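You operate a simulated robot arm through the tools that you are given. There is no shell and no other tool. Be economical: measure what you need, move in short steps, check, and stop when the job is done.

You run a simulated two-armed robot. Do the job below in one go: nothing can be reset, and whatever is moved stays where it is left.

Task
On the top of the finishing bench, fold the flower cloth in half and then in half again.
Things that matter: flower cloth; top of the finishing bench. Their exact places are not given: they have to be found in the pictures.

Only the result counts: the job must be done as asked and must still hold three seconds after the hand-in. Knocking over, shifting, dropping, spilling or breaking anything else fails it. Flat cloth is picked up by pressing the open fingertips on it (5 to 10 N) and closing them slowly along it; thin cloth reads only 2 to 8 mm in the jaws.

Robot
Two 7-joint arms with two-finger parallel grippers on one trunk, on a base that drives. Base frame: it is fixed to the floor where the robot stands at the start and does not move with it; the origin is under the middle of the robot, x ahead of it, y to its left, z up; the surface under the hand at the start is at about z = 900. Readings come in mm, rad, newtons and seconds.
The left shoulder is at the start at [80, 131, 947], the right one opposite. With the tool pointing down near the work surface each hand reaches from about 380 to 840 mm from the robot's upright axis, wherever it stands, measured 20 degrees to its own side. Places, roughly: top of the finishing bench [500, 200, 900]. Payload 1.57 kg a hand.
The tool frame of a hand sits at the grasp point between the pads (the TCP): z along the fingers, y along the line on which they close. The tips reach 30 mm beyond it. Largest opening 110 mm; finger width 24, thickness 12; the body of the gripper, 48 by 112 mm, starts 78 mm behind the TCP.
Orientation is that of the tool frame in the base frame, as a unit quaternion [x, y, z, w]. With the fingers straight down and closing along the base's y, the tool's x points along the base's -x, its y along +y and its z along -z.

Tools
- The arms move only by the tool arm_command. It takes "left_series", "right_series" or both (then of equal length, played together; a hand with none holds still); each is a list of rows, each an object of numbers (a shift or turn left out is 0, a gripper value left out holds the last): "tx", "ty", "tz": the shift along the tool's x, y, z in mm; "ax", "ay", "az": the turn, a rotation vector about the tool's x, y, z in rad; "grip": the finger opening in mm, from 0 to 110. In form: [{"tx": .., "ty": .., "tz": .., "ax": .., "ay": .., "az": .., "grip": ..}, ...]. A call has 1 to 20 rows; each row is the pose to reach, as a shift and turn from the pose commanded when the call began, along the tool's axes at that moment. A row lasts 0.2 s, in which the tool goes at most 50 mm and 0.15 rad; a call with a longer step from one row to the next is refused whole, and so is a gripper value outside its range. A pose out of reach is approached as far as the arm can. The call stops where the force on the tool passes 40 N (or 10 N more than at its start, if that is more) or the arm is blocked; 0.2 s more then pass. The fingers move at their own pace (about 108 mm/s each) and stop on an object; they squeeze with about 27 N. The grip force told is the motor's: it shows also when the fingers shut on nothing. Time passes only in rows, and 0.2 s behind the last, so rows that repeat a pose let the fingers close. It gives the time, the measured TCP pose, the force on the tool (base axes), the opening and the grip force at its end, in the units of the frame above (readings bear some noise), with the torque about the TCP (base axes, N m) and any sound that the robot's microphone picked up, and new pictures: "pictures" is both (left out), scene, wrist or none (wrist: the cameras of the hands that moved).
- Cameras (640 x 400 px; columns grow to the right, rows downward): "scene" is now at [-58.8, 28.7, 1415.5]; the picture's right is [0.34, -0.94, -0.00], its down [-0.57, -0.20, -0.80] and it looks along [0.75, 0.27, -0.60] (base axes); focal length 268 px, centre (320, 200). "left" rides on the left gripper at [70, -16, -141] in its tool frame; the picture's right is [0.23, 0.97, 0.00], its down [-0.85, 0.20, -0.48] and it looks along [-0.47, 0.11, 0.88] (tool axes); focal length 222 px, centre (320, 200). "right" rides on the right gripper at [70, 16, -141] in its tool frame; the picture's right is [-0.23, 0.97, 0.00], its down [-0.86, -0.20, -0.48] and it looks along [-0.47, -0.11, 0.88] (tool axes); focal length 222 px, centre (320, 200).
- steer(legs): drives the robot by 1 to 6 legs, each [ahead, left, turn to the left] in mm, mm and rad, along the robot's own axes; the way and the turn of a leg run together, so that a leg with both is an arc; at most 1500 mm and 3.142 rad a leg. The arms and the cameras ride along, it lands a little off, and it stops where it bumps. It gives what a move gives, and a new picture of the scene camera.
- turn_head(pan, tilt): turns the head with the scene camera to pan (to the left, within 1.902 rad either way) and tilt (down, from -0.506 to 1.204), counted from straight ahead of the robot. It gives what a move gives, and a new picture of the scene camera.
- point_at(camera, pixels): for up to 12 pixels [column, row] of the newest picture of that camera ("zoom" is the newest enlarged one), the place [x, y, z] in the base frame of the surface seen there, good to about 3 mm. The clock stands still meanwhile.
- inspect(camera, box): a new picture of the part [left, top, right, bottom] of that camera's present view, enlarged. The clock stands still meanwhile.
- job_done(): hands the job in; it is judged then, once.

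Work in short steps. Measure before you move; look again where a grasp or a placing could have gone wrong, and mend it. You have 80 turns and 260 pictures in all, those below and enlarged ones among them. Open the grippers and draw the arms clear of the work before you hand the job in, unless the task says otherwise.

The tools are called as a command line: name --argument value ..., lists and objects as JSON in quotes. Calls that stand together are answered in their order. arm_command: Moves the arms, as the interface text tells. Its arguments: {"type":"object","properties":{"left_series":{"type":"array","items":{"type":"object","properties":{"tx":{"type":"number"},"ty":{"type":"number"},"tz":{"type":"number"},"ax":{"type":"number"},"ay":{"type":"number"},"az":{"type":"number"},"grip":{"type":"number"}}}},"right_series":{"type":"array","items":{"type":"object","properties":{"tx":{"type":"number"},"ty":{"type":"number"},"tz":{"type":"number"},"ax":{"type":"number"},"ay":{"type":"number"},"az":{"type":"number"},"grip":{"type":"number"}}}},"pictures":{"type":"string","enum":["both","scene","wrist","none"]}},"required":[]} The other tools are called the same way: steer (legs) drives the base; turn_head (pan, tilt) turns the head that bears the scene camera; point_at (camera, pixels) gives the place of the surface under pixels of a picture; inspect (camera, box) takes an enlarged picture of a part of a camera's view; job_done () hands the job in.

At the start:

```text
time_s: 0.0
left_eef_pos: [609.7, 339.4, 1101.8]
left_tool_rot: [0.0, 1.0, -0.001, 0.001]
left_contact_force: [0.0, -0.6, -0.6]
left_wrist_torque: [-0.01, 0.04, -0.01]
left_grip_width: 110.1
left_grasp_force: 0.0
right_eef_pos: [556.0, -202.5, 1057.3]
right_tool_rot: [0.0, 1.0, 0.0, 0.0]
right_contact_force: [0.0, 0.3, 0.3]
right_wrist_torque: [-0.04, -0.02, -0.03]
right_grip_width: 110.1
right_grasp_force: 0.1
robot x, y, heading: [-1.0, 2.5, 0.0]
head pan, tilt: [0.342, 0.644]
```

scene: 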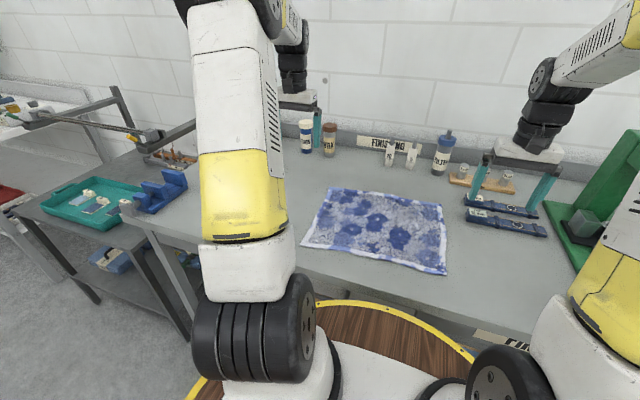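
right: 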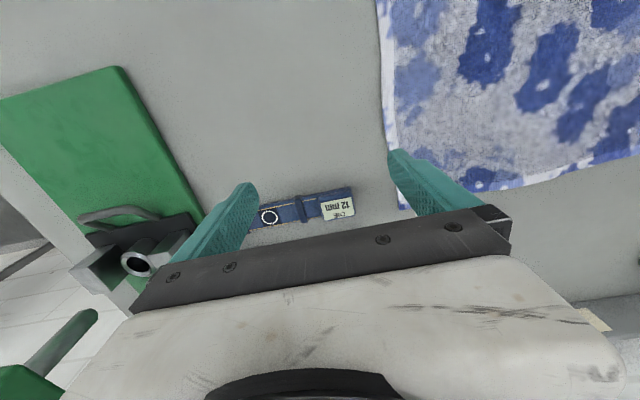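
left: 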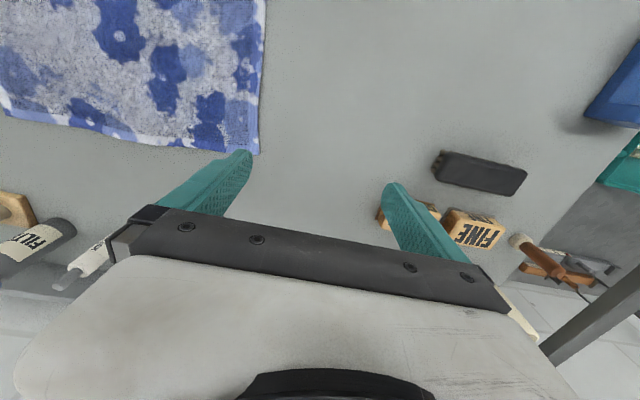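

The cloth shows at about (327,187), (440,205), (447,273), (302,245) in the scene picture; I measure the corners and the bench around it.

point_at --camera "scene" --pixels '[[329, 189], [440, 206], [445, 272], [304, 245], [380, 225], [365, 200], [440, 240], [375, 260], [316, 215], [470, 280], [330, 165], [310, 265]]'

inspect --camera "scene" --box '[280, 170, 480, 295]'

```text
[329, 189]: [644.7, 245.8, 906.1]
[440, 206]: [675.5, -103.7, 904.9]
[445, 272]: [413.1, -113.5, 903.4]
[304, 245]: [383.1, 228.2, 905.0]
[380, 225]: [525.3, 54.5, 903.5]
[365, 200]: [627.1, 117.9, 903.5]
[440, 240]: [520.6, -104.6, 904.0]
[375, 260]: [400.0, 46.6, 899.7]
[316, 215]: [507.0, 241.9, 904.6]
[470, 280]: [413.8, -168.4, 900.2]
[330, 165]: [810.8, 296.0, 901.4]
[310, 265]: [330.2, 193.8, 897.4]
```

```text
3.20 times, centred on (380, 232) of scene
```

zoom: 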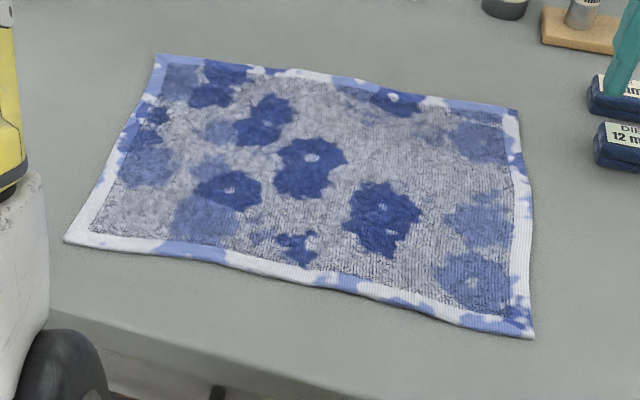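

The cloth is about 345 mm along y and 263 mm along x, its near edge running from (383,228) to (413,-113). I move both hands above the near corners, about 38 mm in along the edge and 14 mm inward, turned to match the edge.

arm_command --left_series '[{"tx": 26, "ty": -18, "tz": 12, "az": -0.01}, {"tx": 52, "ty": -37, "tz": 25, "az": -0.02}, {"tx": 79, "ty": -55, "tz": 38, "az": -0.03, "grip": 40}, {"tx": 105, "ty": -74, "tz": 51, "az": -0.04}, {"tx": 131, "ty": -92, "tz": 64, "az": -0.05}, {"tx": 157, "ty": -111, "tz": 76, "az": -0.06}, {"tx": 184, "ty": -130, "tz": 89, "az": -0.07}, {"tx": 210, "ty": -148, "tz": 102, "az": -0.075}, {"tx": 210, "ty": -148, "tz": 122, "az": -0.075}, {"tx": 210, "ty": -148, "tz": 122, "az": -0.075}]' --right_series '[{"tx": 17, "ty": 16, "tz": 7, "az": -0.01}, {"tx": 33, "ty": 32, "tz": 14, "az": -0.02}, {"tx": 50, "ty": 48, "tz": 21, "az": -0.03, "grip": 40}, {"tx": 66, "ty": 64, "tz": 28, "az": -0.04}, {"tx": 83, "ty": 80, "tz": 35, "az": -0.05}, {"tx": 100, "ty": 96, "tz": 43, "az": -0.06}, {"tx": 116, "ty": 112, "tz": 50, "az": -0.07}, {"tx": 133, "ty": 128, "tz": 57, "az": -0.075}, {"tx": 133, "ty": 128, "tz": 77, "az": -0.075}, {"tx": 133, "ty": 128, "tz": 77, "az": -0.075}]'

```text
time_s: 2.2
left_eef_pos: [397.2, 192.1, 980.3]
left_tool_rot: [-0.038, 0.999, 0.0, 0.001]
left_contact_force: [0.3, 0.1, 0.1]
left_wrist_torque: [-0.03, -0.01, -0.02]
left_grip_width: 40.1
left_grasp_force: 0.0
right_eef_pos: [420.2, -75.4, 981.5]
right_tool_rot: [-0.037, 0.999, 0.0, 0.0]
right_contact_force: [0.1, -0.9, 0.5]
right_wrist_torque: [0.0, 0.0, 0.01]
right_grip_width: 40.1
right_grasp_force: 0.0
robot x, y, heading: [-1.0, 0.3, -0.001]
head pan, tilt: [0.342, 0.644]
```

scene: 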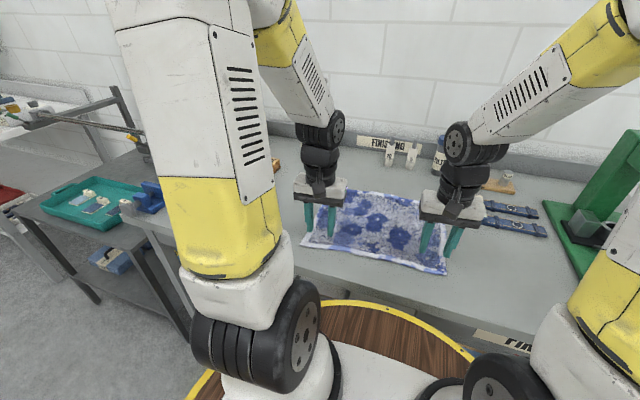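
right: 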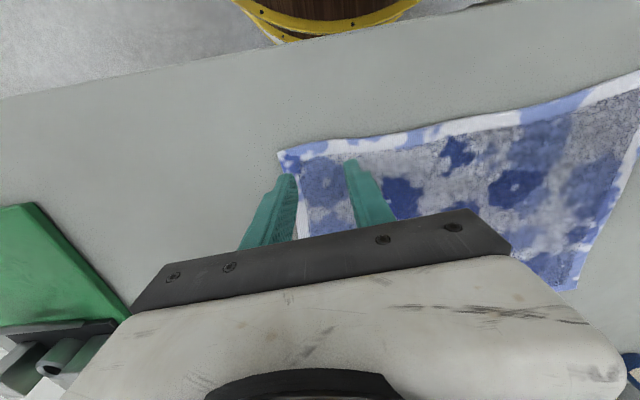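
left: 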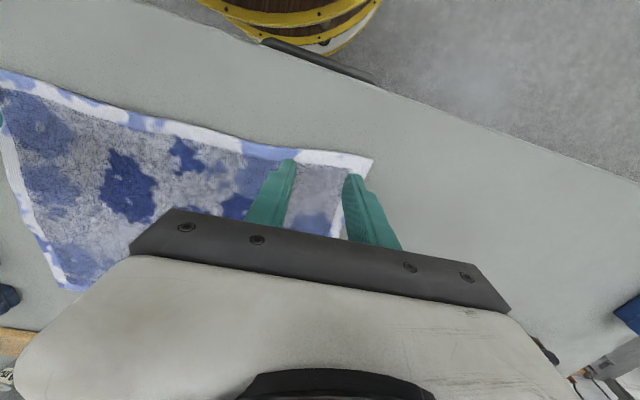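

Both hands sit over their near corners. I lower them to just above the cloth.

arm_command --left_series '[{"tz": 12}, {"tz": 24}, {"tz": 36}, {"tz": 42}, {"tz": 42}]' --right_series '[{"tz": 12}, {"tz": 24}, {"tz": 36}, {"tz": 42}, {"tz": 42}]' --pictures "wrist"

```text
time_s: 3.4
left_eef_pos: [399.3, 193.1, 936.7]
left_tool_rot: [-0.037, 0.999, 0.0, 0.001]
left_contact_force: [-0.8, 0.5, -0.5]
left_wrist_torque: [-0.02, 0.03, 0.03]
left_grip_width: 40.2
left_grasp_force: 0.1
right_eef_pos: [422.8, -75.6, 940.2]
right_tool_rot: [-0.037, 0.999, -0.001, 0.0]
right_contact_force: [0.3, -0.1, 0.2]
right_wrist_torque: [0.03, 0.0, -0.01]
right_grip_width: 40.2
right_grasp_force: 0.2
robot x, y, heading: [-1.1, 3.1, 0.001]
head pan, tilt: [0.342, 0.644]
```

right: 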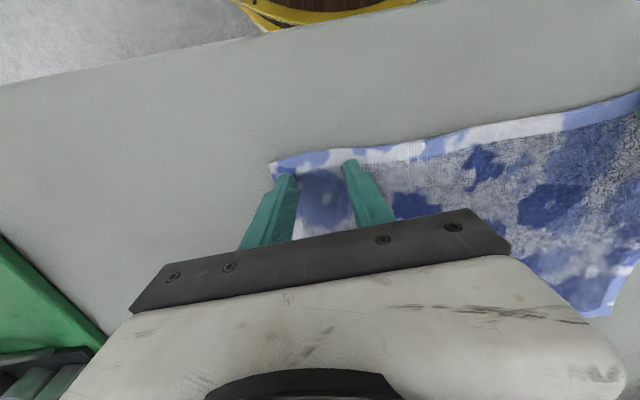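
left: 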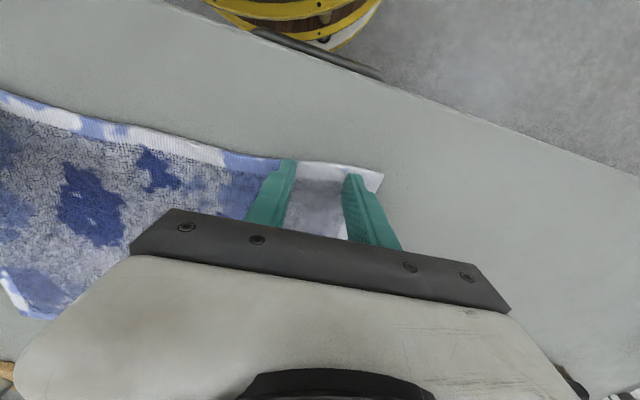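

No contact yet and the fingers are over the hem. I creep down to find the press force.

arm_command --left_series '[{"tz": 2}, {"tz": 4}, {"tz": 4}]' --right_series '[{"tz": 3}, {"tz": 6}, {"tz": 6}]' --pictures "none"

```text
time_s: 4.2
left_eef_pos: [400.6, 191.1, 932.2]
left_tool_rot: [-0.038, 0.999, 0.0, 0.001]
left_contact_force: [-2.6, -0.2, 9.2]
left_wrist_torque: [0.01, 0.04, 0.05]
left_grip_width: 39.7
left_grasp_force: 0.0
right_eef_pos: [421.6, -74.3, 933.5]
right_tool_rot: [-0.037, 0.999, 0.0, 0.001]
right_contact_force: [0.4, -1.8, 8.4]
right_wrist_torque: [-0.11, -0.01, -0.02]
right_grip_width: 40.2
right_grasp_force: 0.0
robot x, y, heading: [1.5, 5.7, -0.001]
head pan, tilt: [0.342, 0.644]
```

Both hands press at about 9 N, which is in the window. I close slowly.

arm_command --left_series '[{"grip": 37}, {"grip": 34}, {"grip": 31}, {"grip": 28}, {"grip": 25}, {"grip": 22}, {"grip": 19}, {"grip": 16}, {"grip": 13}, {"grip": 10}, {"grip": 7}, {"grip": 4}, {"grip": 1}, {"grip": 0}, {"grip": 0}, {"grip": 0}]' --right_series '[{"grip": 37}, {"grip": 34}, {"grip": 31}, {"grip": 28}, {"grip": 25}, {"grip": 22}, {"grip": 19}, {"grip": 16}, {"grip": 13}, {"grip": 10}, {"grip": 7}, {"grip": 4}, {"grip": 1}, {"grip": 0}, {"grip": 0}, {"grip": 0}]'

```text
time_s: 7.6
left_eef_pos: [400.7, 189.8, 932.3]
left_tool_rot: [-0.038, 0.999, 0.0, 0.001]
left_contact_force: [1.4, -15.2, 7.8]
left_wrist_torque: [-0.45, -0.06, -0.09]
left_grip_width: 4.4
left_grasp_force: 25.0
right_eef_pos: [421.9, -74.4, 932.8]
right_tool_rot: [-0.037, 0.999, 0.0, 0.0]
right_contact_force: [-1.5, 15.8, 8.9]
right_wrist_torque: [0.45, 0.0, 0.03]
right_grip_width: 4.1
right_grasp_force: 24.7
robot x, y, heading: [1.1, 1.4, -0.005]
head pan, tilt: [0.342, 0.644]
```

scene: 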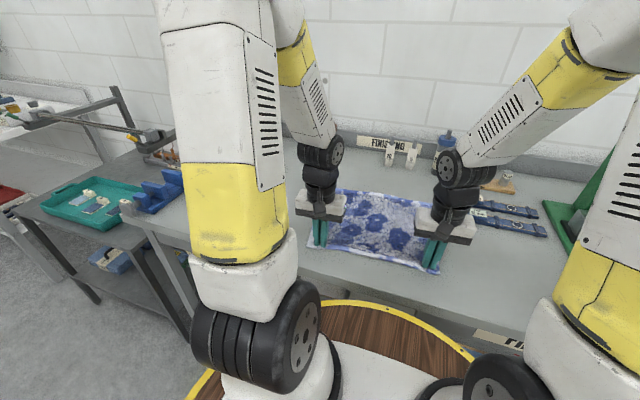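
right: 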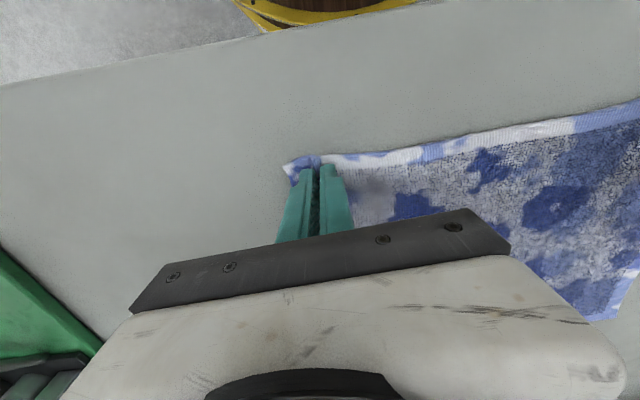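
left: 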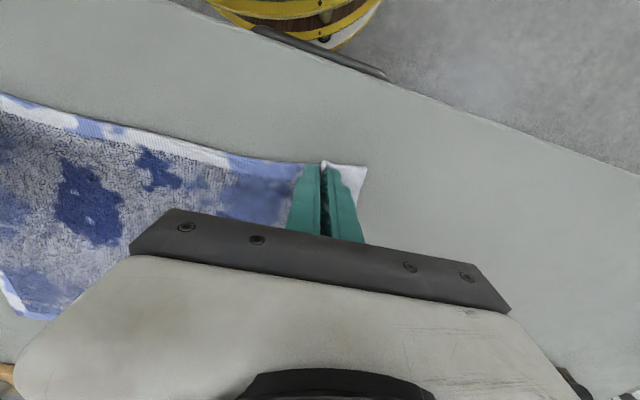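

Both read about 4 mm with cloth gathered, the cloth taut between the hands (15 N). I lift while easing the hands inward a little.

arm_command --left_series '[{"tz": -10, "ty": -4}, {"tz": -25, "ty": -6}, {"tz": -40, "ty": -8, "tx": -10}, {"tz": -60, "ty": -8, "tx": -20}, {"tz": -80, "ty": -8, "tx": -30}, {"tz": -80, "ty": -8, "tx": -30}]' --right_series '[{"tz": -10, "ty": 4}, {"tz": -25, "ty": 6}, {"tz": -40, "ty": 8, "tx": -10}, {"tz": -60, "ty": 8, "tx": -20}, {"tz": -80, "ty": 8, "tx": -30}, {"tz": -80, "ty": 8, "tx": -30}]'

```text
time_s: 9.0
left_eef_pos: [429.6, 182.9, 1013.9]
left_tool_rot: [-0.037, 0.999, 0.0, 0.0]
left_contact_force: [0.3, 0.2, 0.6]
left_wrist_torque: [0.0, 0.02, -0.01]
left_grip_width: 3.7
left_grasp_force: 24.9
right_eef_pos: [453.5, -62.0, 1012.9]
right_tool_rot: [-0.038, 0.999, -0.001, 0.0]
right_contact_force: [-0.6, 0.4, -0.5]
right_wrist_torque: [-0.02, 0.0, -0.01]
right_grip_width: 3.8
right_grasp_force: 24.6
robot x, y, heading: [-1.2, -0.8, 0.002]
head pan, tilt: [0.342, 0.644]
```

scene: 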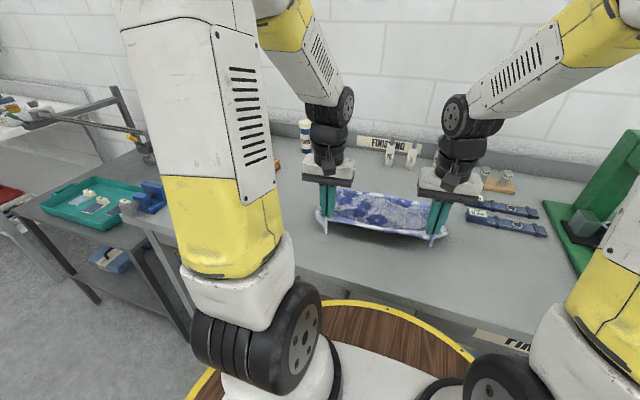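
right: 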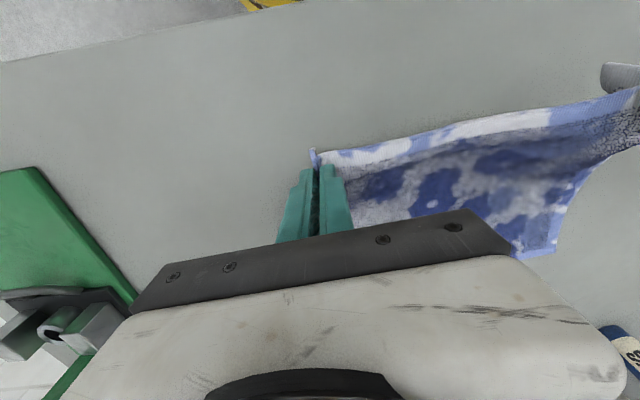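
left: 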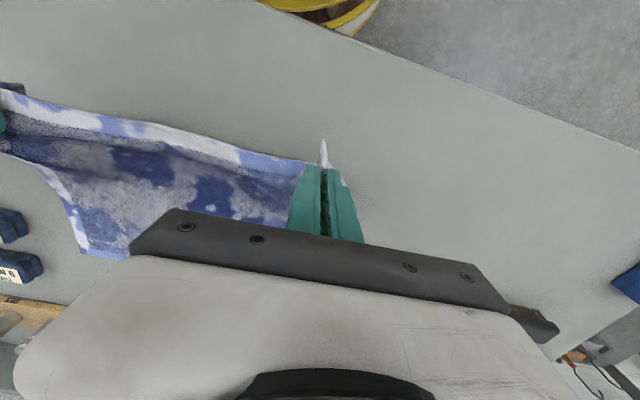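

Both pinches hold (3.7 mm) and the near edge hangs cleanly. I carry it over along an arc to just above the far edge.

arm_command --left_series '[{"tx": -20, "tz": -15}, {"tx": -40, "tz": -28}, {"tx": -62, "tz": -33}, {"tx": -85, "tz": -35}, {"tx": -108, "ty": -1, "tz": -33}, {"tx": -130, "ty": -1, "tz": -28}, {"tx": -150, "ty": -1, "tz": -15}, {"tx": -168, "ty": -2, "tz": 0}, {"tx": -184, "ty": -2, "tz": 18}, {"tx": -196, "ty": -2, "tz": 36}, {"tx": -204, "ty": -2, "tz": 52}, {"tx": -204, "ty": -2, "tz": 52}]' --right_series '[{"tx": -20, "ty": -1, "tz": -15}, {"tx": -40, "ty": -2, "tz": -28}, {"tx": -62, "ty": -3, "tz": -33}, {"tx": -85, "ty": -4, "tz": -35}, {"tx": -108, "ty": -5, "tz": -33}, {"tx": -130, "ty": -6, "tz": -28}, {"tx": -150, "ty": -7, "tz": -15}, {"tx": -168, "ty": -8, "tz": 0}, {"tx": -184, "ty": -8, "tz": 18}, {"tx": -196, "ty": -8, "tz": 36}, {"tx": -205, "ty": -8, "tz": 52}, {"tx": -205, "ty": -8, "tz": 52}]'

inspect --camera "scene" --box '[280, 140, 500, 278]'

```text
time_s: 11.6
left_eef_pos: [634.5, 197.6, 960.4]
left_tool_rot: [-0.037, 0.999, 0.0, 0.0]
left_contact_force: [-0.3, -2.1, -0.8]
left_wrist_torque: [-0.08, -0.01, -0.02]
left_grip_width: 3.9
left_grasp_force: 24.4
right_eef_pos: [655.9, -57.0, 960.4]
right_tool_rot: [-0.037, 0.999, -0.001, 0.0]
right_contact_force: [-0.8, 2.5, 0.1]
right_wrist_torque: [0.07, 0.0, 0.0]
right_grip_width: 3.8
right_grasp_force: 24.3
robot x, y, heading: [1.2, -0.1, -0.004]
head pan, tilt: [0.342, 0.644]
```

scene: 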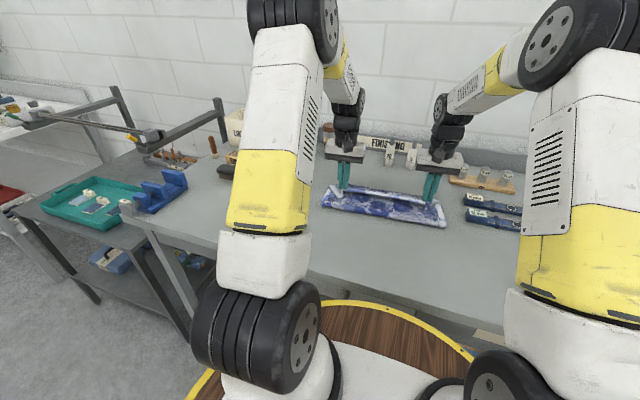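
right: 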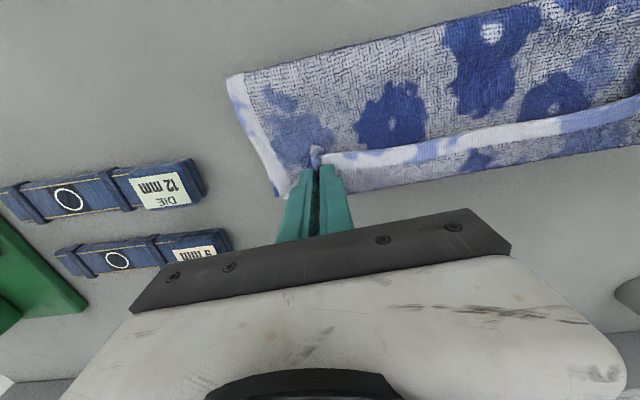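
left: 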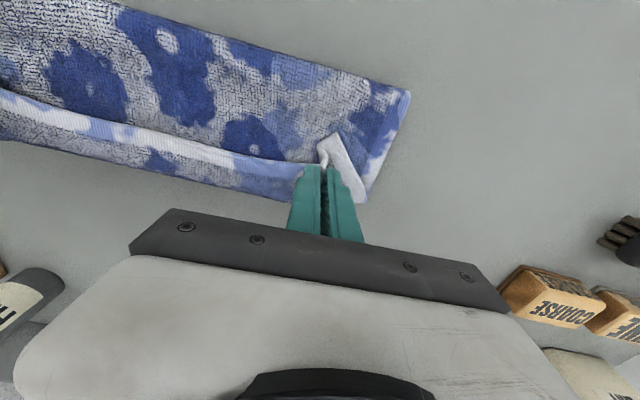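

```text
2.90 times, centred on (390, 209) of scene
```

zoom: 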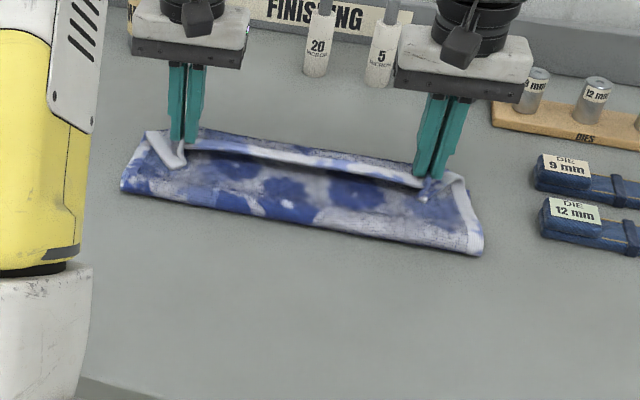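

The hem below the pinch is hanging down and would tuck toward the robot. I tilt the fingers forward about their tips so the hem swings out toward the far edge, then look.

arm_command --left_series '[{"tx": 4, "ay": -0.14}, {"tx": 9, "tz": 1, "ay": -0.28}, {"tx": 13, "tz": 3, "ay": -0.42}, {"tx": 17, "tz": 5, "ay": -0.56}, {"tx": 20, "tz": 7, "ay": -0.7}, {"tx": 22, "tz": 9, "ay": -0.84}, {"tx": 22, "tz": 9, "ay": -0.84}]' --right_series '[{"tx": 4, "ay": -0.14}, {"tx": 9, "tz": 1, "ay": -0.28}, {"tx": 13, "tz": 3, "ay": -0.42}, {"tx": 17, "tz": 5, "ay": -0.56}, {"tx": 20, "tz": 7, "ay": -0.7}, {"tx": 22, "tz": 9, "ay": -0.84}, {"tx": 22, "tz": 9, "ay": -0.84}]'

inspect --camera "scene" --box '[280, 140, 500, 278]'

```text
time_s: 13.2
left_eef_pos: [612.8, 195.2, 951.8]
left_tool_rot: [-0.034, 0.912, 0.016, 0.408]
left_contact_force: [-0.1, -2.7, -0.9]
left_wrist_torque: [-0.04, 0.02, -0.05]
left_grip_width: 4.1
left_grasp_force: 24.8
right_eef_pos: [633.7, -58.4, 951.4]
right_tool_rot: [-0.034, 0.912, 0.015, 0.408]
right_contact_force: [0.3, 3.1, -0.5]
right_wrist_torque: [0.05, 0.0, 0.01]
right_grip_width: 3.5
right_grasp_force: 24.6
robot x, y, heading: [-0.3, 3.2, 0.003]
head pan, tilt: [0.342, 0.644]
```

scene: 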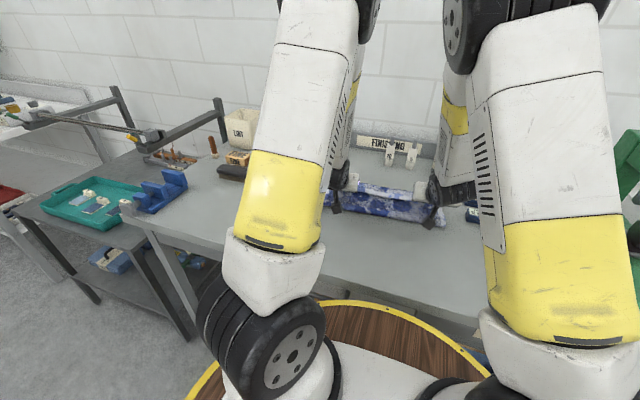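
right: 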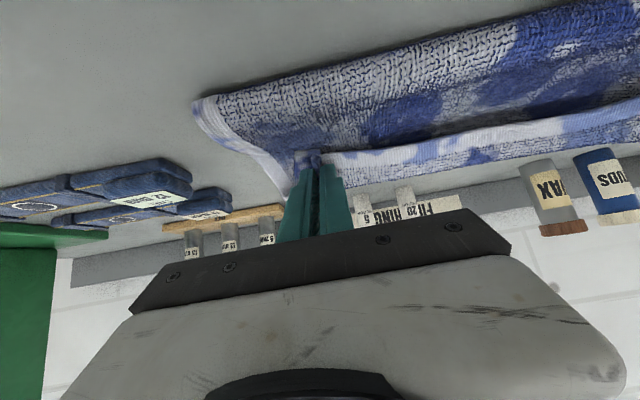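
left: 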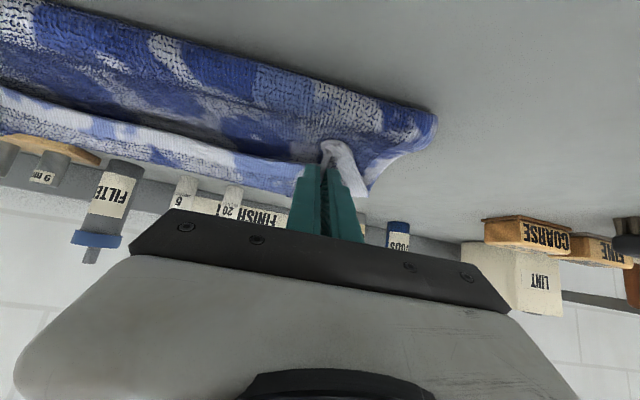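

```text
2.90 times, centred on (390, 209) of scene
```

zoom: 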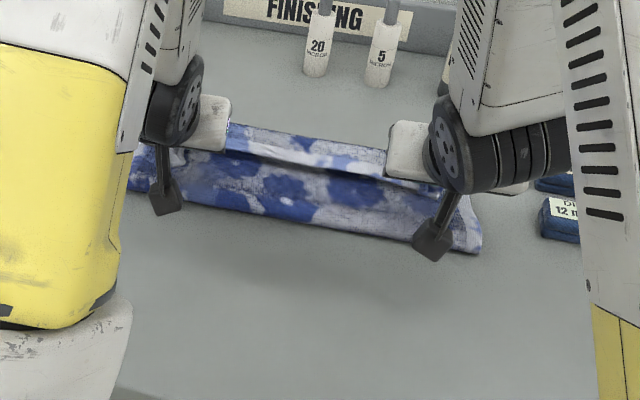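

The hem is now leading. I lower the tips onto the lower layer, about 12 mm straight down.

arm_command --left_series '[{"tx": 4, "tz": 4}, {"tx": 9, "tz": 8}, {"tx": 9, "tz": 8}]' --right_series '[{"tx": 4, "tz": 4}, {"tx": 9, "tz": 8}, {"tx": 9, "tz": 8}]' --pictures "wrist"

```text
time_s: 14.0
left_eef_pos: [614.2, 194.8, 940.9]
left_tool_rot: [-0.034, 0.912, 0.016, 0.409]
left_contact_force: [2.1, -3.6, 8.2]
left_wrist_torque: [-0.02, -0.14, -0.08]
left_grip_width: 3.8
left_grasp_force: 24.7
right_eef_pos: [633.8, -58.0, 940.7]
right_tool_rot: [-0.035, 0.912, 0.016, 0.408]
right_contact_force: [-0.4, 1.4, 4.7]
right_wrist_torque: [-0.02, 0.0, 0.03]
right_grip_width: 3.6
right_grasp_force: 24.5
robot x, y, heading: [0.2, 3.4, 0.001]
head pan, tilt: [0.342, 0.644]
```

right: 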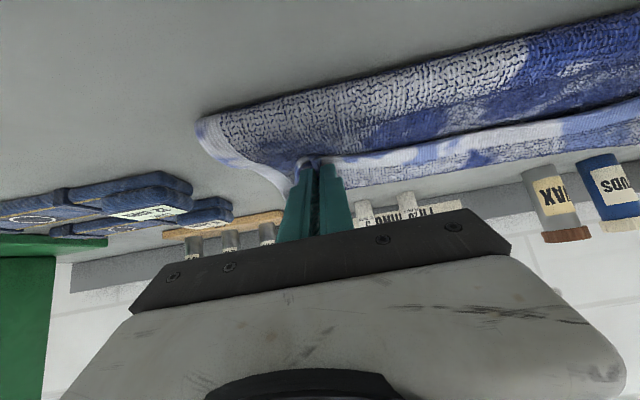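
left: 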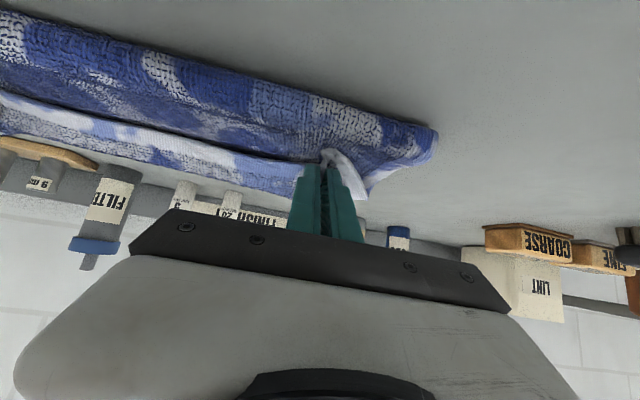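

Contact of 5–8 N. I open slowly to let the gathers spread, then slip the fingers back along their own axis.

arm_command --left_series '[{"grip": 8}, {"grip": 13}, {"grip": 18}, {"grip": 24}, {"grip": 24}, {"tz": -12}, {"tz": -28}, {"tz": -50}, {"tz": -75, "ay": 0.12}, {"tz": -100, "ay": 0.24}]' --right_series '[{"grip": 8}, {"grip": 13}, {"grip": 18}, {"grip": 24}, {"grip": 24}, {"tz": -12}, {"tz": -28}, {"tz": -50}, {"tz": -75, "ay": 0.12}, {"tz": -100, "ay": 0.24}]'

```text
time_s: 16.2
left_eef_pos: [539.9, 191.3, 1006.4]
left_tool_rot: [-0.035, 0.955, 0.01, 0.295]
left_contact_force: [1.1, -0.3, 0.2]
left_wrist_torque: [-0.04, -0.01, -0.04]
left_grip_width: 24.0
left_grasp_force: 0.0
right_eef_pos: [556.7, -63.9, 1006.8]
right_tool_rot: [-0.037, 0.955, 0.011, 0.294]
right_contact_force: [0.9, 0.8, -0.3]
right_wrist_torque: [0.01, 0.01, -0.03]
right_grip_width: 24.1
right_grasp_force: 0.1
robot x, y, heading: [-0.3, -1.0, 0.005]
head pan, tilt: [0.342, 0.644]
```

scene: 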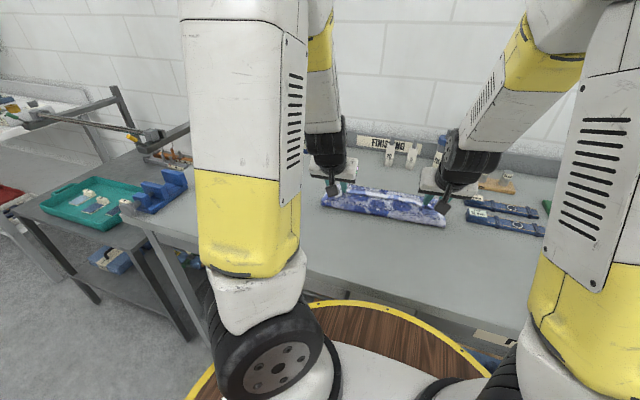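
right: 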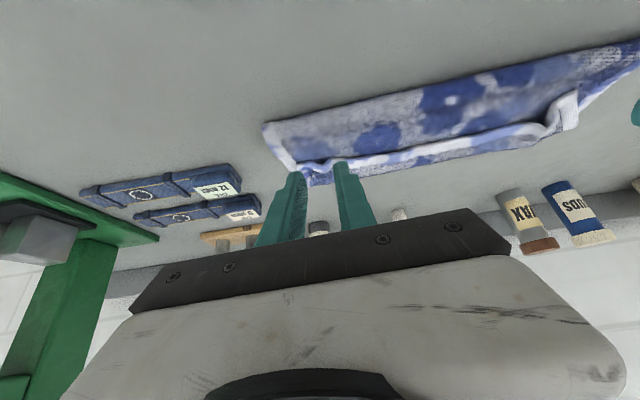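
left: 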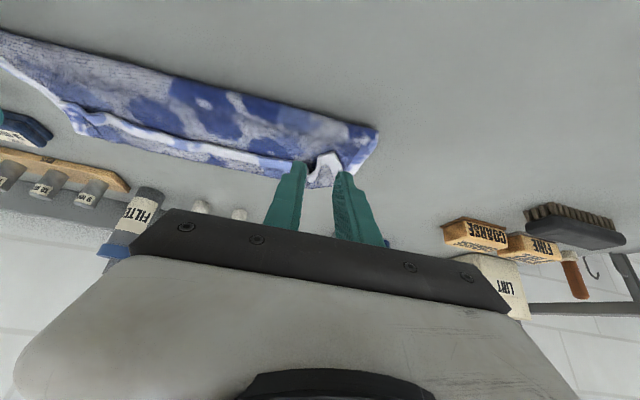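

The top hem is down; the left corner shows a turned-over flap. I draw both hands up, upright and out to the sides for a clear look.

arm_command --left_series '[{"tz": -20, "ty": 15, "ay": 0.12}, {"tz": -40, "ty": 40, "ay": 0.24}, {"tz": -60, "ty": 65, "ay": 0.36}, {"tz": -80, "ty": 90, "ay": 0.48}, {"tz": -100, "ty": 115, "ay": 0.6}, {"tz": -110, "ty": 140, "ay": 0.6}]' --right_series '[{"tz": -20, "ty": -15, "ay": 0.12}, {"tz": -40, "ty": -40, "ay": 0.24}, {"tz": -60, "ty": -65, "ay": 0.36}, {"tz": -80, "ty": -90, "ay": 0.48}, {"tz": -100, "ty": -115, "ay": 0.6}, {"tz": -110, "ty": -140, "ay": 0.6}]'

inspect --camera "scene" --box '[300, 160, 476, 270]'

```text
time_s: 17.6
left_eef_pos: [462.4, 326.4, 1097.4]
left_tool_rot: [-0.037, 0.999, 0.0, 0.0]
left_contact_force: [-0.6, 0.4, -0.6]
left_wrist_torque: [0.01, 0.0, 0.03]
left_grip_width: 24.0
left_grasp_force: 0.1
right_eef_pos: [509.5, -209.0, 1097.6]
right_tool_rot: [-0.037, 0.999, 0.001, -0.001]
right_contact_force: [-1.4, 0.3, 0.6]
right_wrist_torque: [-0.02, 0.02, -0.04]
right_grip_width: 23.8
right_grasp_force: 0.0
robot x, y, heading: [1.1, -2.9, -0.003]
head pan, tilt: [0.342, 0.644]
```

scene: 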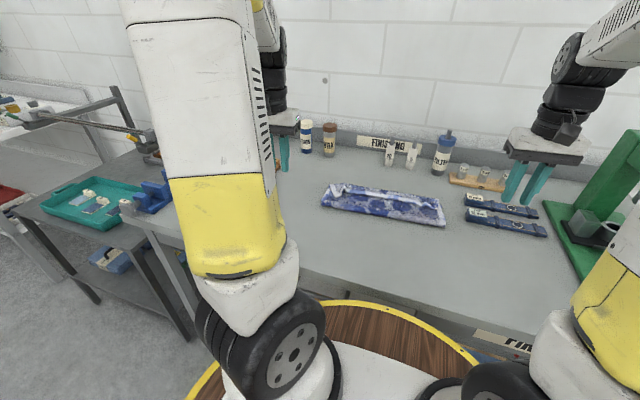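
right: 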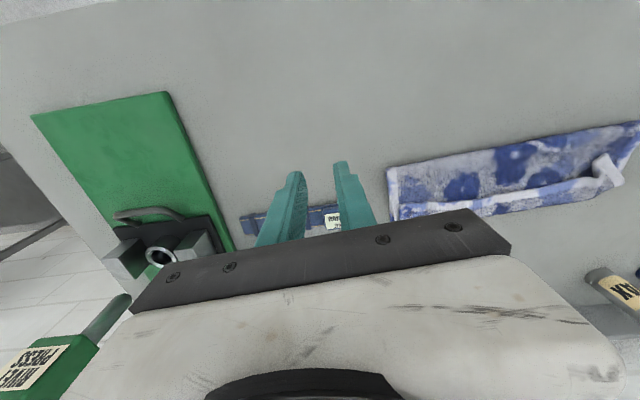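
left: 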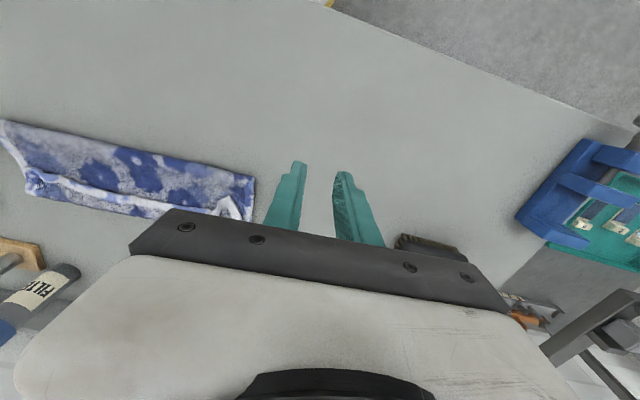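

```text
3.64 times, centred on (388, 215) of scene
```

zoom: 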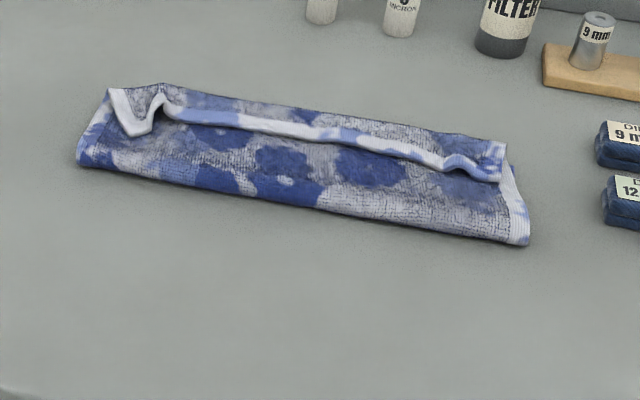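

The white hem appears short of the far border, with a strip beyond it. I measure the profile across the middle to tell whether the hem is turned back or just short.

point_at --camera "zoom" --pixels '[[79, 165], [528, 244], [300, 205], [310, 165], [320, 140], [322, 130], [324, 120], [327, 112], [330, 100], [107, 90], [507, 143], [140, 133]]'

inspect --camera "scene" --box '[318, 178, 382, 218]'

inspect --camera "scene" --box '[386, 188, 450, 228]'

```text
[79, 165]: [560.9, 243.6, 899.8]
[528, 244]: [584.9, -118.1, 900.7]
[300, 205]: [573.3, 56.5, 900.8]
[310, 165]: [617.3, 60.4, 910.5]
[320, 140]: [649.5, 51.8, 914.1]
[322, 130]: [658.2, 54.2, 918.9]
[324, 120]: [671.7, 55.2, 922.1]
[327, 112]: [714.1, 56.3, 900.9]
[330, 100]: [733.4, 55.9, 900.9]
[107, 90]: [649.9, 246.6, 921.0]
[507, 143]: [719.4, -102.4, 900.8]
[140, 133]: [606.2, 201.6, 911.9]
```

```text
10.00 times, centred on (350, 198) of scene
```

zoom: 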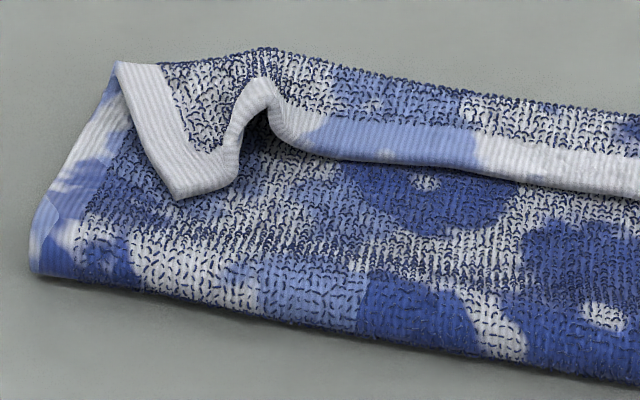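

```text
10.00 times, centred on (418, 208) of scene
```

zoom: 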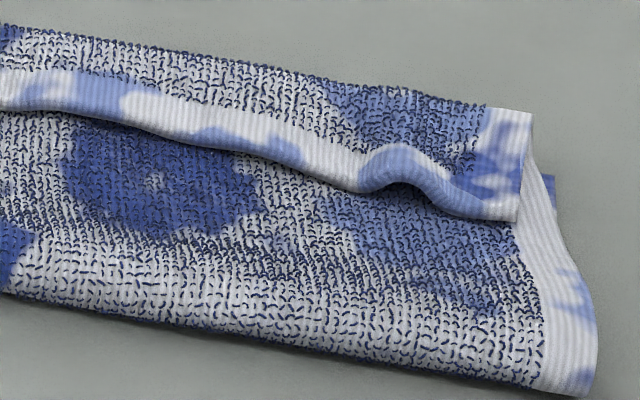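

The top hem is turned back toward the robot by about 30 mm, and the pinch loops still stand. I will re-grip those loops right at the very hem edge, pull back to unroll, and fold again; first I measure loops and edges.

point_at --camera "zoom" --pixels '[[398, 160], [385, 178], [405, 185], [365, 178], [445, 200], [400, 145], [515, 215], [525, 120], [553, 182], [250, 158], [590, 390], [440, 95]]'

inspect --camera "scene" --box '[318, 178, 382, 218]'

point_at --camera "zoom" --pixels '[[262, 95], [265, 80], [235, 140], [280, 135], [180, 195], [125, 65], [340, 155], [260, 60], [400, 162], [50, 265], [250, 125], [450, 165]]'

```text
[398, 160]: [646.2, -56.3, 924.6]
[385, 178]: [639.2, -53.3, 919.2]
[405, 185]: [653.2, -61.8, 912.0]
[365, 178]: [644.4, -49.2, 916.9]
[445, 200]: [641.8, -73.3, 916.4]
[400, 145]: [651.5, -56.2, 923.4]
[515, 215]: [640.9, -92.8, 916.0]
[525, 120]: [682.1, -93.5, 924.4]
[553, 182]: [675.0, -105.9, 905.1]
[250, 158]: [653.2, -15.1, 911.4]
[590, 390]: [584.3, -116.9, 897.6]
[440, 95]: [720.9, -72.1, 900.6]
```

```text
10.00 times, centred on (350, 198) of scene
```

zoom: 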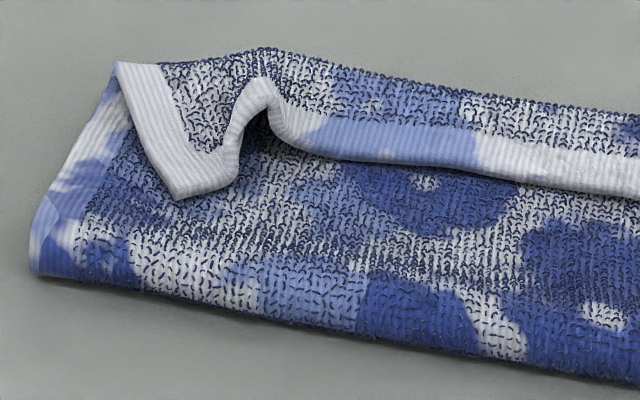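

```text
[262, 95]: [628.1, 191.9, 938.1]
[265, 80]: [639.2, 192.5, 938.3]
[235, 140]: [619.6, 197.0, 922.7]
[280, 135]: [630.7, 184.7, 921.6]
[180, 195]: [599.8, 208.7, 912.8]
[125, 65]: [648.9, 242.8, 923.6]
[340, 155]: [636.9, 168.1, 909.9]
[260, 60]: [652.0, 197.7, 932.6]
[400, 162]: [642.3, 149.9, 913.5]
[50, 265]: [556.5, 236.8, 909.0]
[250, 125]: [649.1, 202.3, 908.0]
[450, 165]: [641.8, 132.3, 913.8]
```

Bottom layer's far-right corner is still at (675,-106); the loops stand at left (628,192) and right (643,-56). I place the open fingers above them with the finger centre about at the hem edge.

arm_command --left_series '[{"tx": -19, "ty": -18, "tz": 14, "grip": 44}, {"tx": -37, "ty": -37, "tz": 28}, {"tx": -56, "ty": -55, "tz": 42}, {"tx": -75, "ty": -73, "tz": 56}, {"tx": -93, "ty": -92, "tz": 70}, {"tx": -112, "ty": -110, "tz": 84}, {"tx": -131, "ty": -128, "tz": 98}, {"tx": -149, "ty": -147, "tz": 112}, {"tx": -149, "ty": -147, "tz": 122}, {"tx": -149, "ty": -147, "tz": 122}]' --right_series '[{"tx": -17, "ty": 18, "tz": 14, "grip": 44}, {"tx": -35, "ty": 36, "tz": 28}, {"tx": -52, "ty": 54, "tz": 42}, {"tx": -69, "ty": 72, "tz": 56}, {"tx": -87, "ty": 89, "tz": 70}, {"tx": -104, "ty": 107, "tz": 84}, {"tx": -121, "ty": 125, "tz": 98}, {"tx": -139, "ty": 143, "tz": 112}, {"tx": -139, "ty": 143, "tz": 122}, {"tx": -139, "ty": 143, "tz": 122}]'

inspect --camera "scene" --box '[310, 150, 470, 250]'

```text
time_s: 19.8
left_eef_pos: [626.7, 189.6, 976.0]
left_tool_rot: [-0.037, 0.999, 0.0, 0.001]
left_contact_force: [-0.1, -0.2, 0.0]
left_wrist_torque: [0.01, -0.01, 0.0]
left_grip_width: 44.0
left_grasp_force: 0.0
right_eef_pos: [636.0, -53.9, 972.9]
right_tool_rot: [-0.037, 0.999, -0.001, 0.001]
right_contact_force: [1.0, 0.3, 0.0]
right_wrist_torque: [-0.03, -0.02, -0.05]
right_grip_width: 43.9
right_grasp_force: 0.0
robot x, y, heading: [1.3, -0.1, -0.0]
head pan, tilt: [0.342, 0.644]
```

scene: 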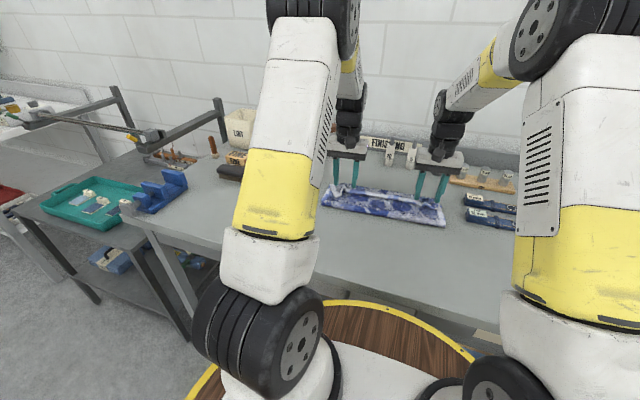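
right: 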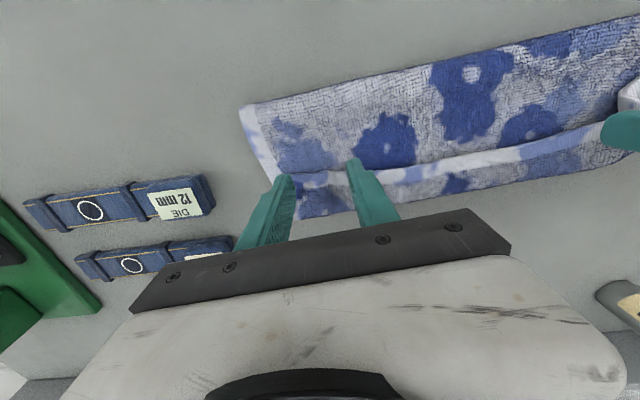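
left: 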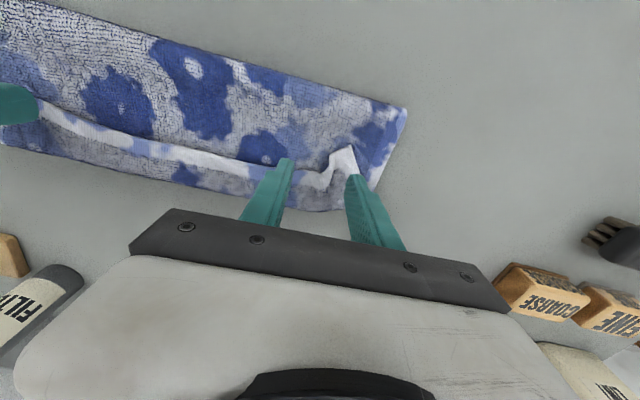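

```text
4.00 times, centred on (390, 200) of scene
```

zoom: 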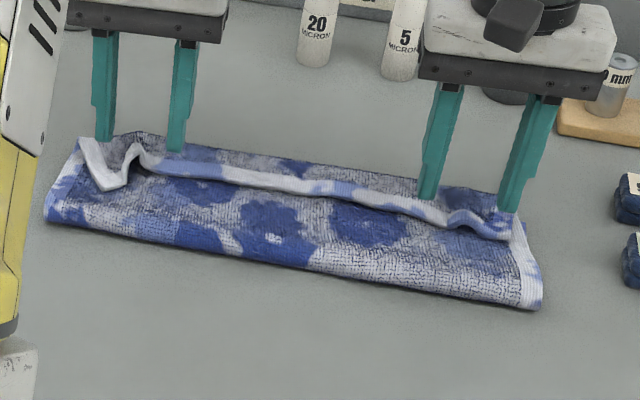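

Both straddle their loops. I shift the left hand 5 mm toward the robot and lower both until the tips are just at the cloth.

arm_command --left_series '[{"tx": 5, "tz": 10}, {"tx": 5, "tz": 20}, {"tx": 5, "tz": 30}, {"tx": 5, "tz": 33}, {"tx": 5, "tz": 33}]' --right_series '[{"tz": 10}, {"tz": 20}, {"tz": 28}, {"tz": 31}, {"tz": 31}]'

inspect --camera "scene" --box '[310, 150, 470, 250]'

```text
time_s: 21.0
left_eef_pos: [619.4, 190.2, 942.9]
left_tool_rot: [-0.037, 0.999, 0.0, 0.002]
left_contact_force: [0.0, -0.6, 0.5]
left_wrist_torque: [0.03, -0.02, -0.02]
left_grip_width: 44.0
left_grasp_force: 0.2
right_eef_pos: [636.0, -53.2, 943.8]
right_tool_rot: [-0.037, 0.999, 0.0, 0.0]
right_contact_force: [-0.5, -0.8, -0.2]
right_wrist_torque: [0.0, 0.01, 0.01]
right_grip_width: 44.3
right_grasp_force: 0.1
robot x, y, heading: [2.4, -1.0, 0.004]
head pan, tilt: [0.342, 0.644]
```

scene: 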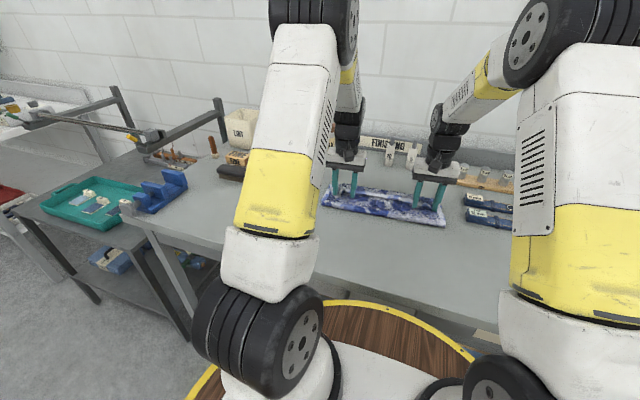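
right: 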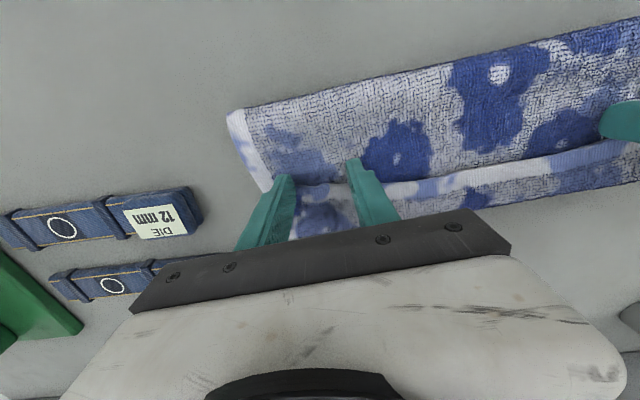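
left: 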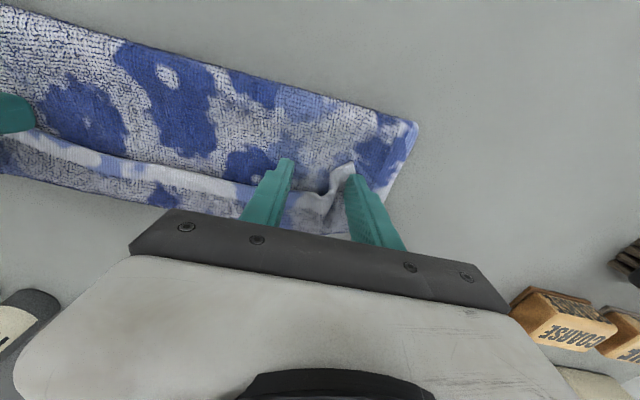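

```text
4.00 times, centred on (390, 200) of scene
```

zoom: 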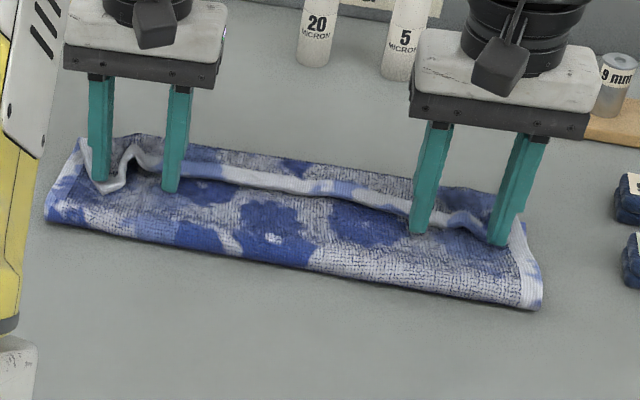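

Loops lie between the fingers, but overlap is thin. I go 5 mm forward, press slightly down and close slowly.

arm_command --left_series '[{"tx": -5}, {"tx": -5, "tz": 3}, {"tx": -5, "tz": 3, "grip": 38}, {"tx": -5, "tz": 3, "grip": 34}, {"tx": -5, "tz": 3, "grip": 30}, {"tx": -5, "tz": 3, "grip": 26}, {"tx": -5, "tz": 3, "grip": 22}, {"tx": -5, "tz": 3, "grip": 18}, {"tx": -5, "tz": 3, "grip": 14}, {"tx": -5, "tz": 3, "grip": 10}, {"tx": -5, "tz": 3, "grip": 6}, {"tx": -5, "tz": 3, "grip": 2}, {"tx": -5, "tz": 3, "grip": 0}, {"tx": -5, "tz": 3, "grip": 0}, {"tx": -5, "tz": 3, "grip": 0}]' --right_series '[{"tx": -5}, {"tx": -5, "tz": 4}, {"tx": -5, "tz": 4, "grip": 38}, {"tx": -5, "tz": 4, "grip": 34}, {"tx": -5, "tz": 4, "grip": 30}, {"tx": -5, "tz": 4, "grip": 26}, {"tx": -5, "tz": 4, "grip": 22}, {"tx": -5, "tz": 4, "grip": 18}, {"tx": -5, "tz": 4, "grip": 14}, {"tx": -5, "tz": 4, "grip": 10}, {"tx": -5, "tz": 4, "grip": 6}, {"tx": -5, "tz": 4, "grip": 2}, {"tx": -5, "tz": 4, "grip": 0}, {"tx": -5, "tz": 4, "grip": 0}, {"tx": -5, "tz": 4, "grip": 0}]' --pictures "wrist"

inspect --camera "scene" --box '[310, 150, 470, 250]'

```text
time_s: 24.2
left_eef_pos: [625.2, 188.6, 939.3]
left_tool_rot: [-0.038, 0.999, 0.0, 0.001]
left_contact_force: [0.1, 0.9, 2.7]
left_wrist_torque: [0.05, 0.03, -0.02]
left_grip_width: 2.8
left_grasp_force: 23.7
right_eef_pos: [641.5, -54.1, 938.5]
right_tool_rot: [-0.037, 0.999, 0.0, 0.0]
right_contact_force: [0.4, -0.8, 6.2]
right_wrist_torque: [-0.07, -0.07, -0.01]
right_grip_width: 9.1
right_grasp_force: 27.0
robot x, y, heading: [0.7, -0.7, 0.0]
head pan, tilt: [0.342, 0.644]
```

right: 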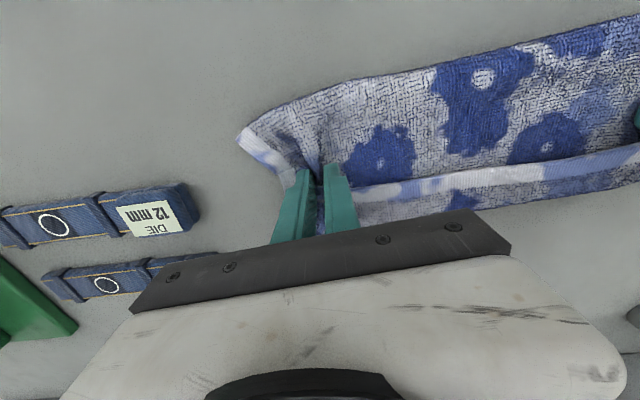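
left: 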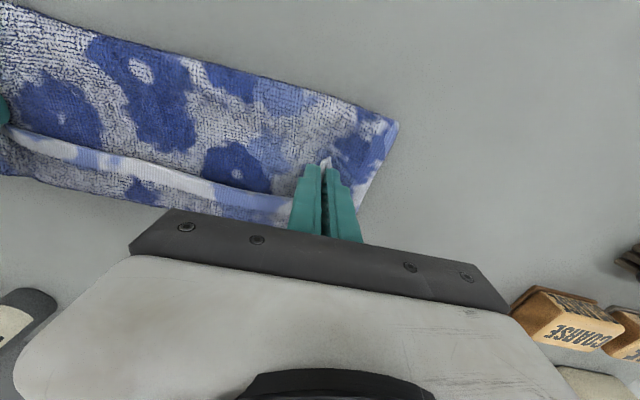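

```text
4.00 times, centred on (390, 200) of scene
```

zoom: 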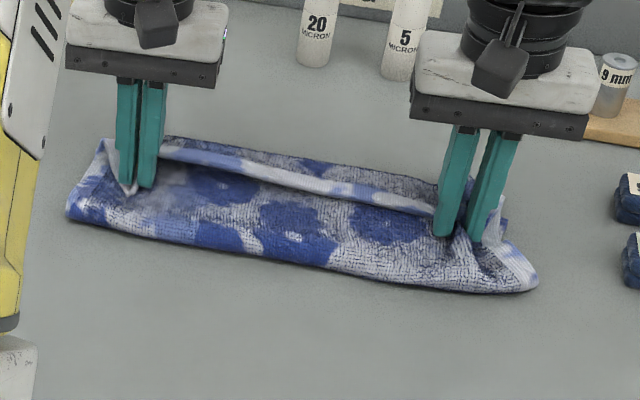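

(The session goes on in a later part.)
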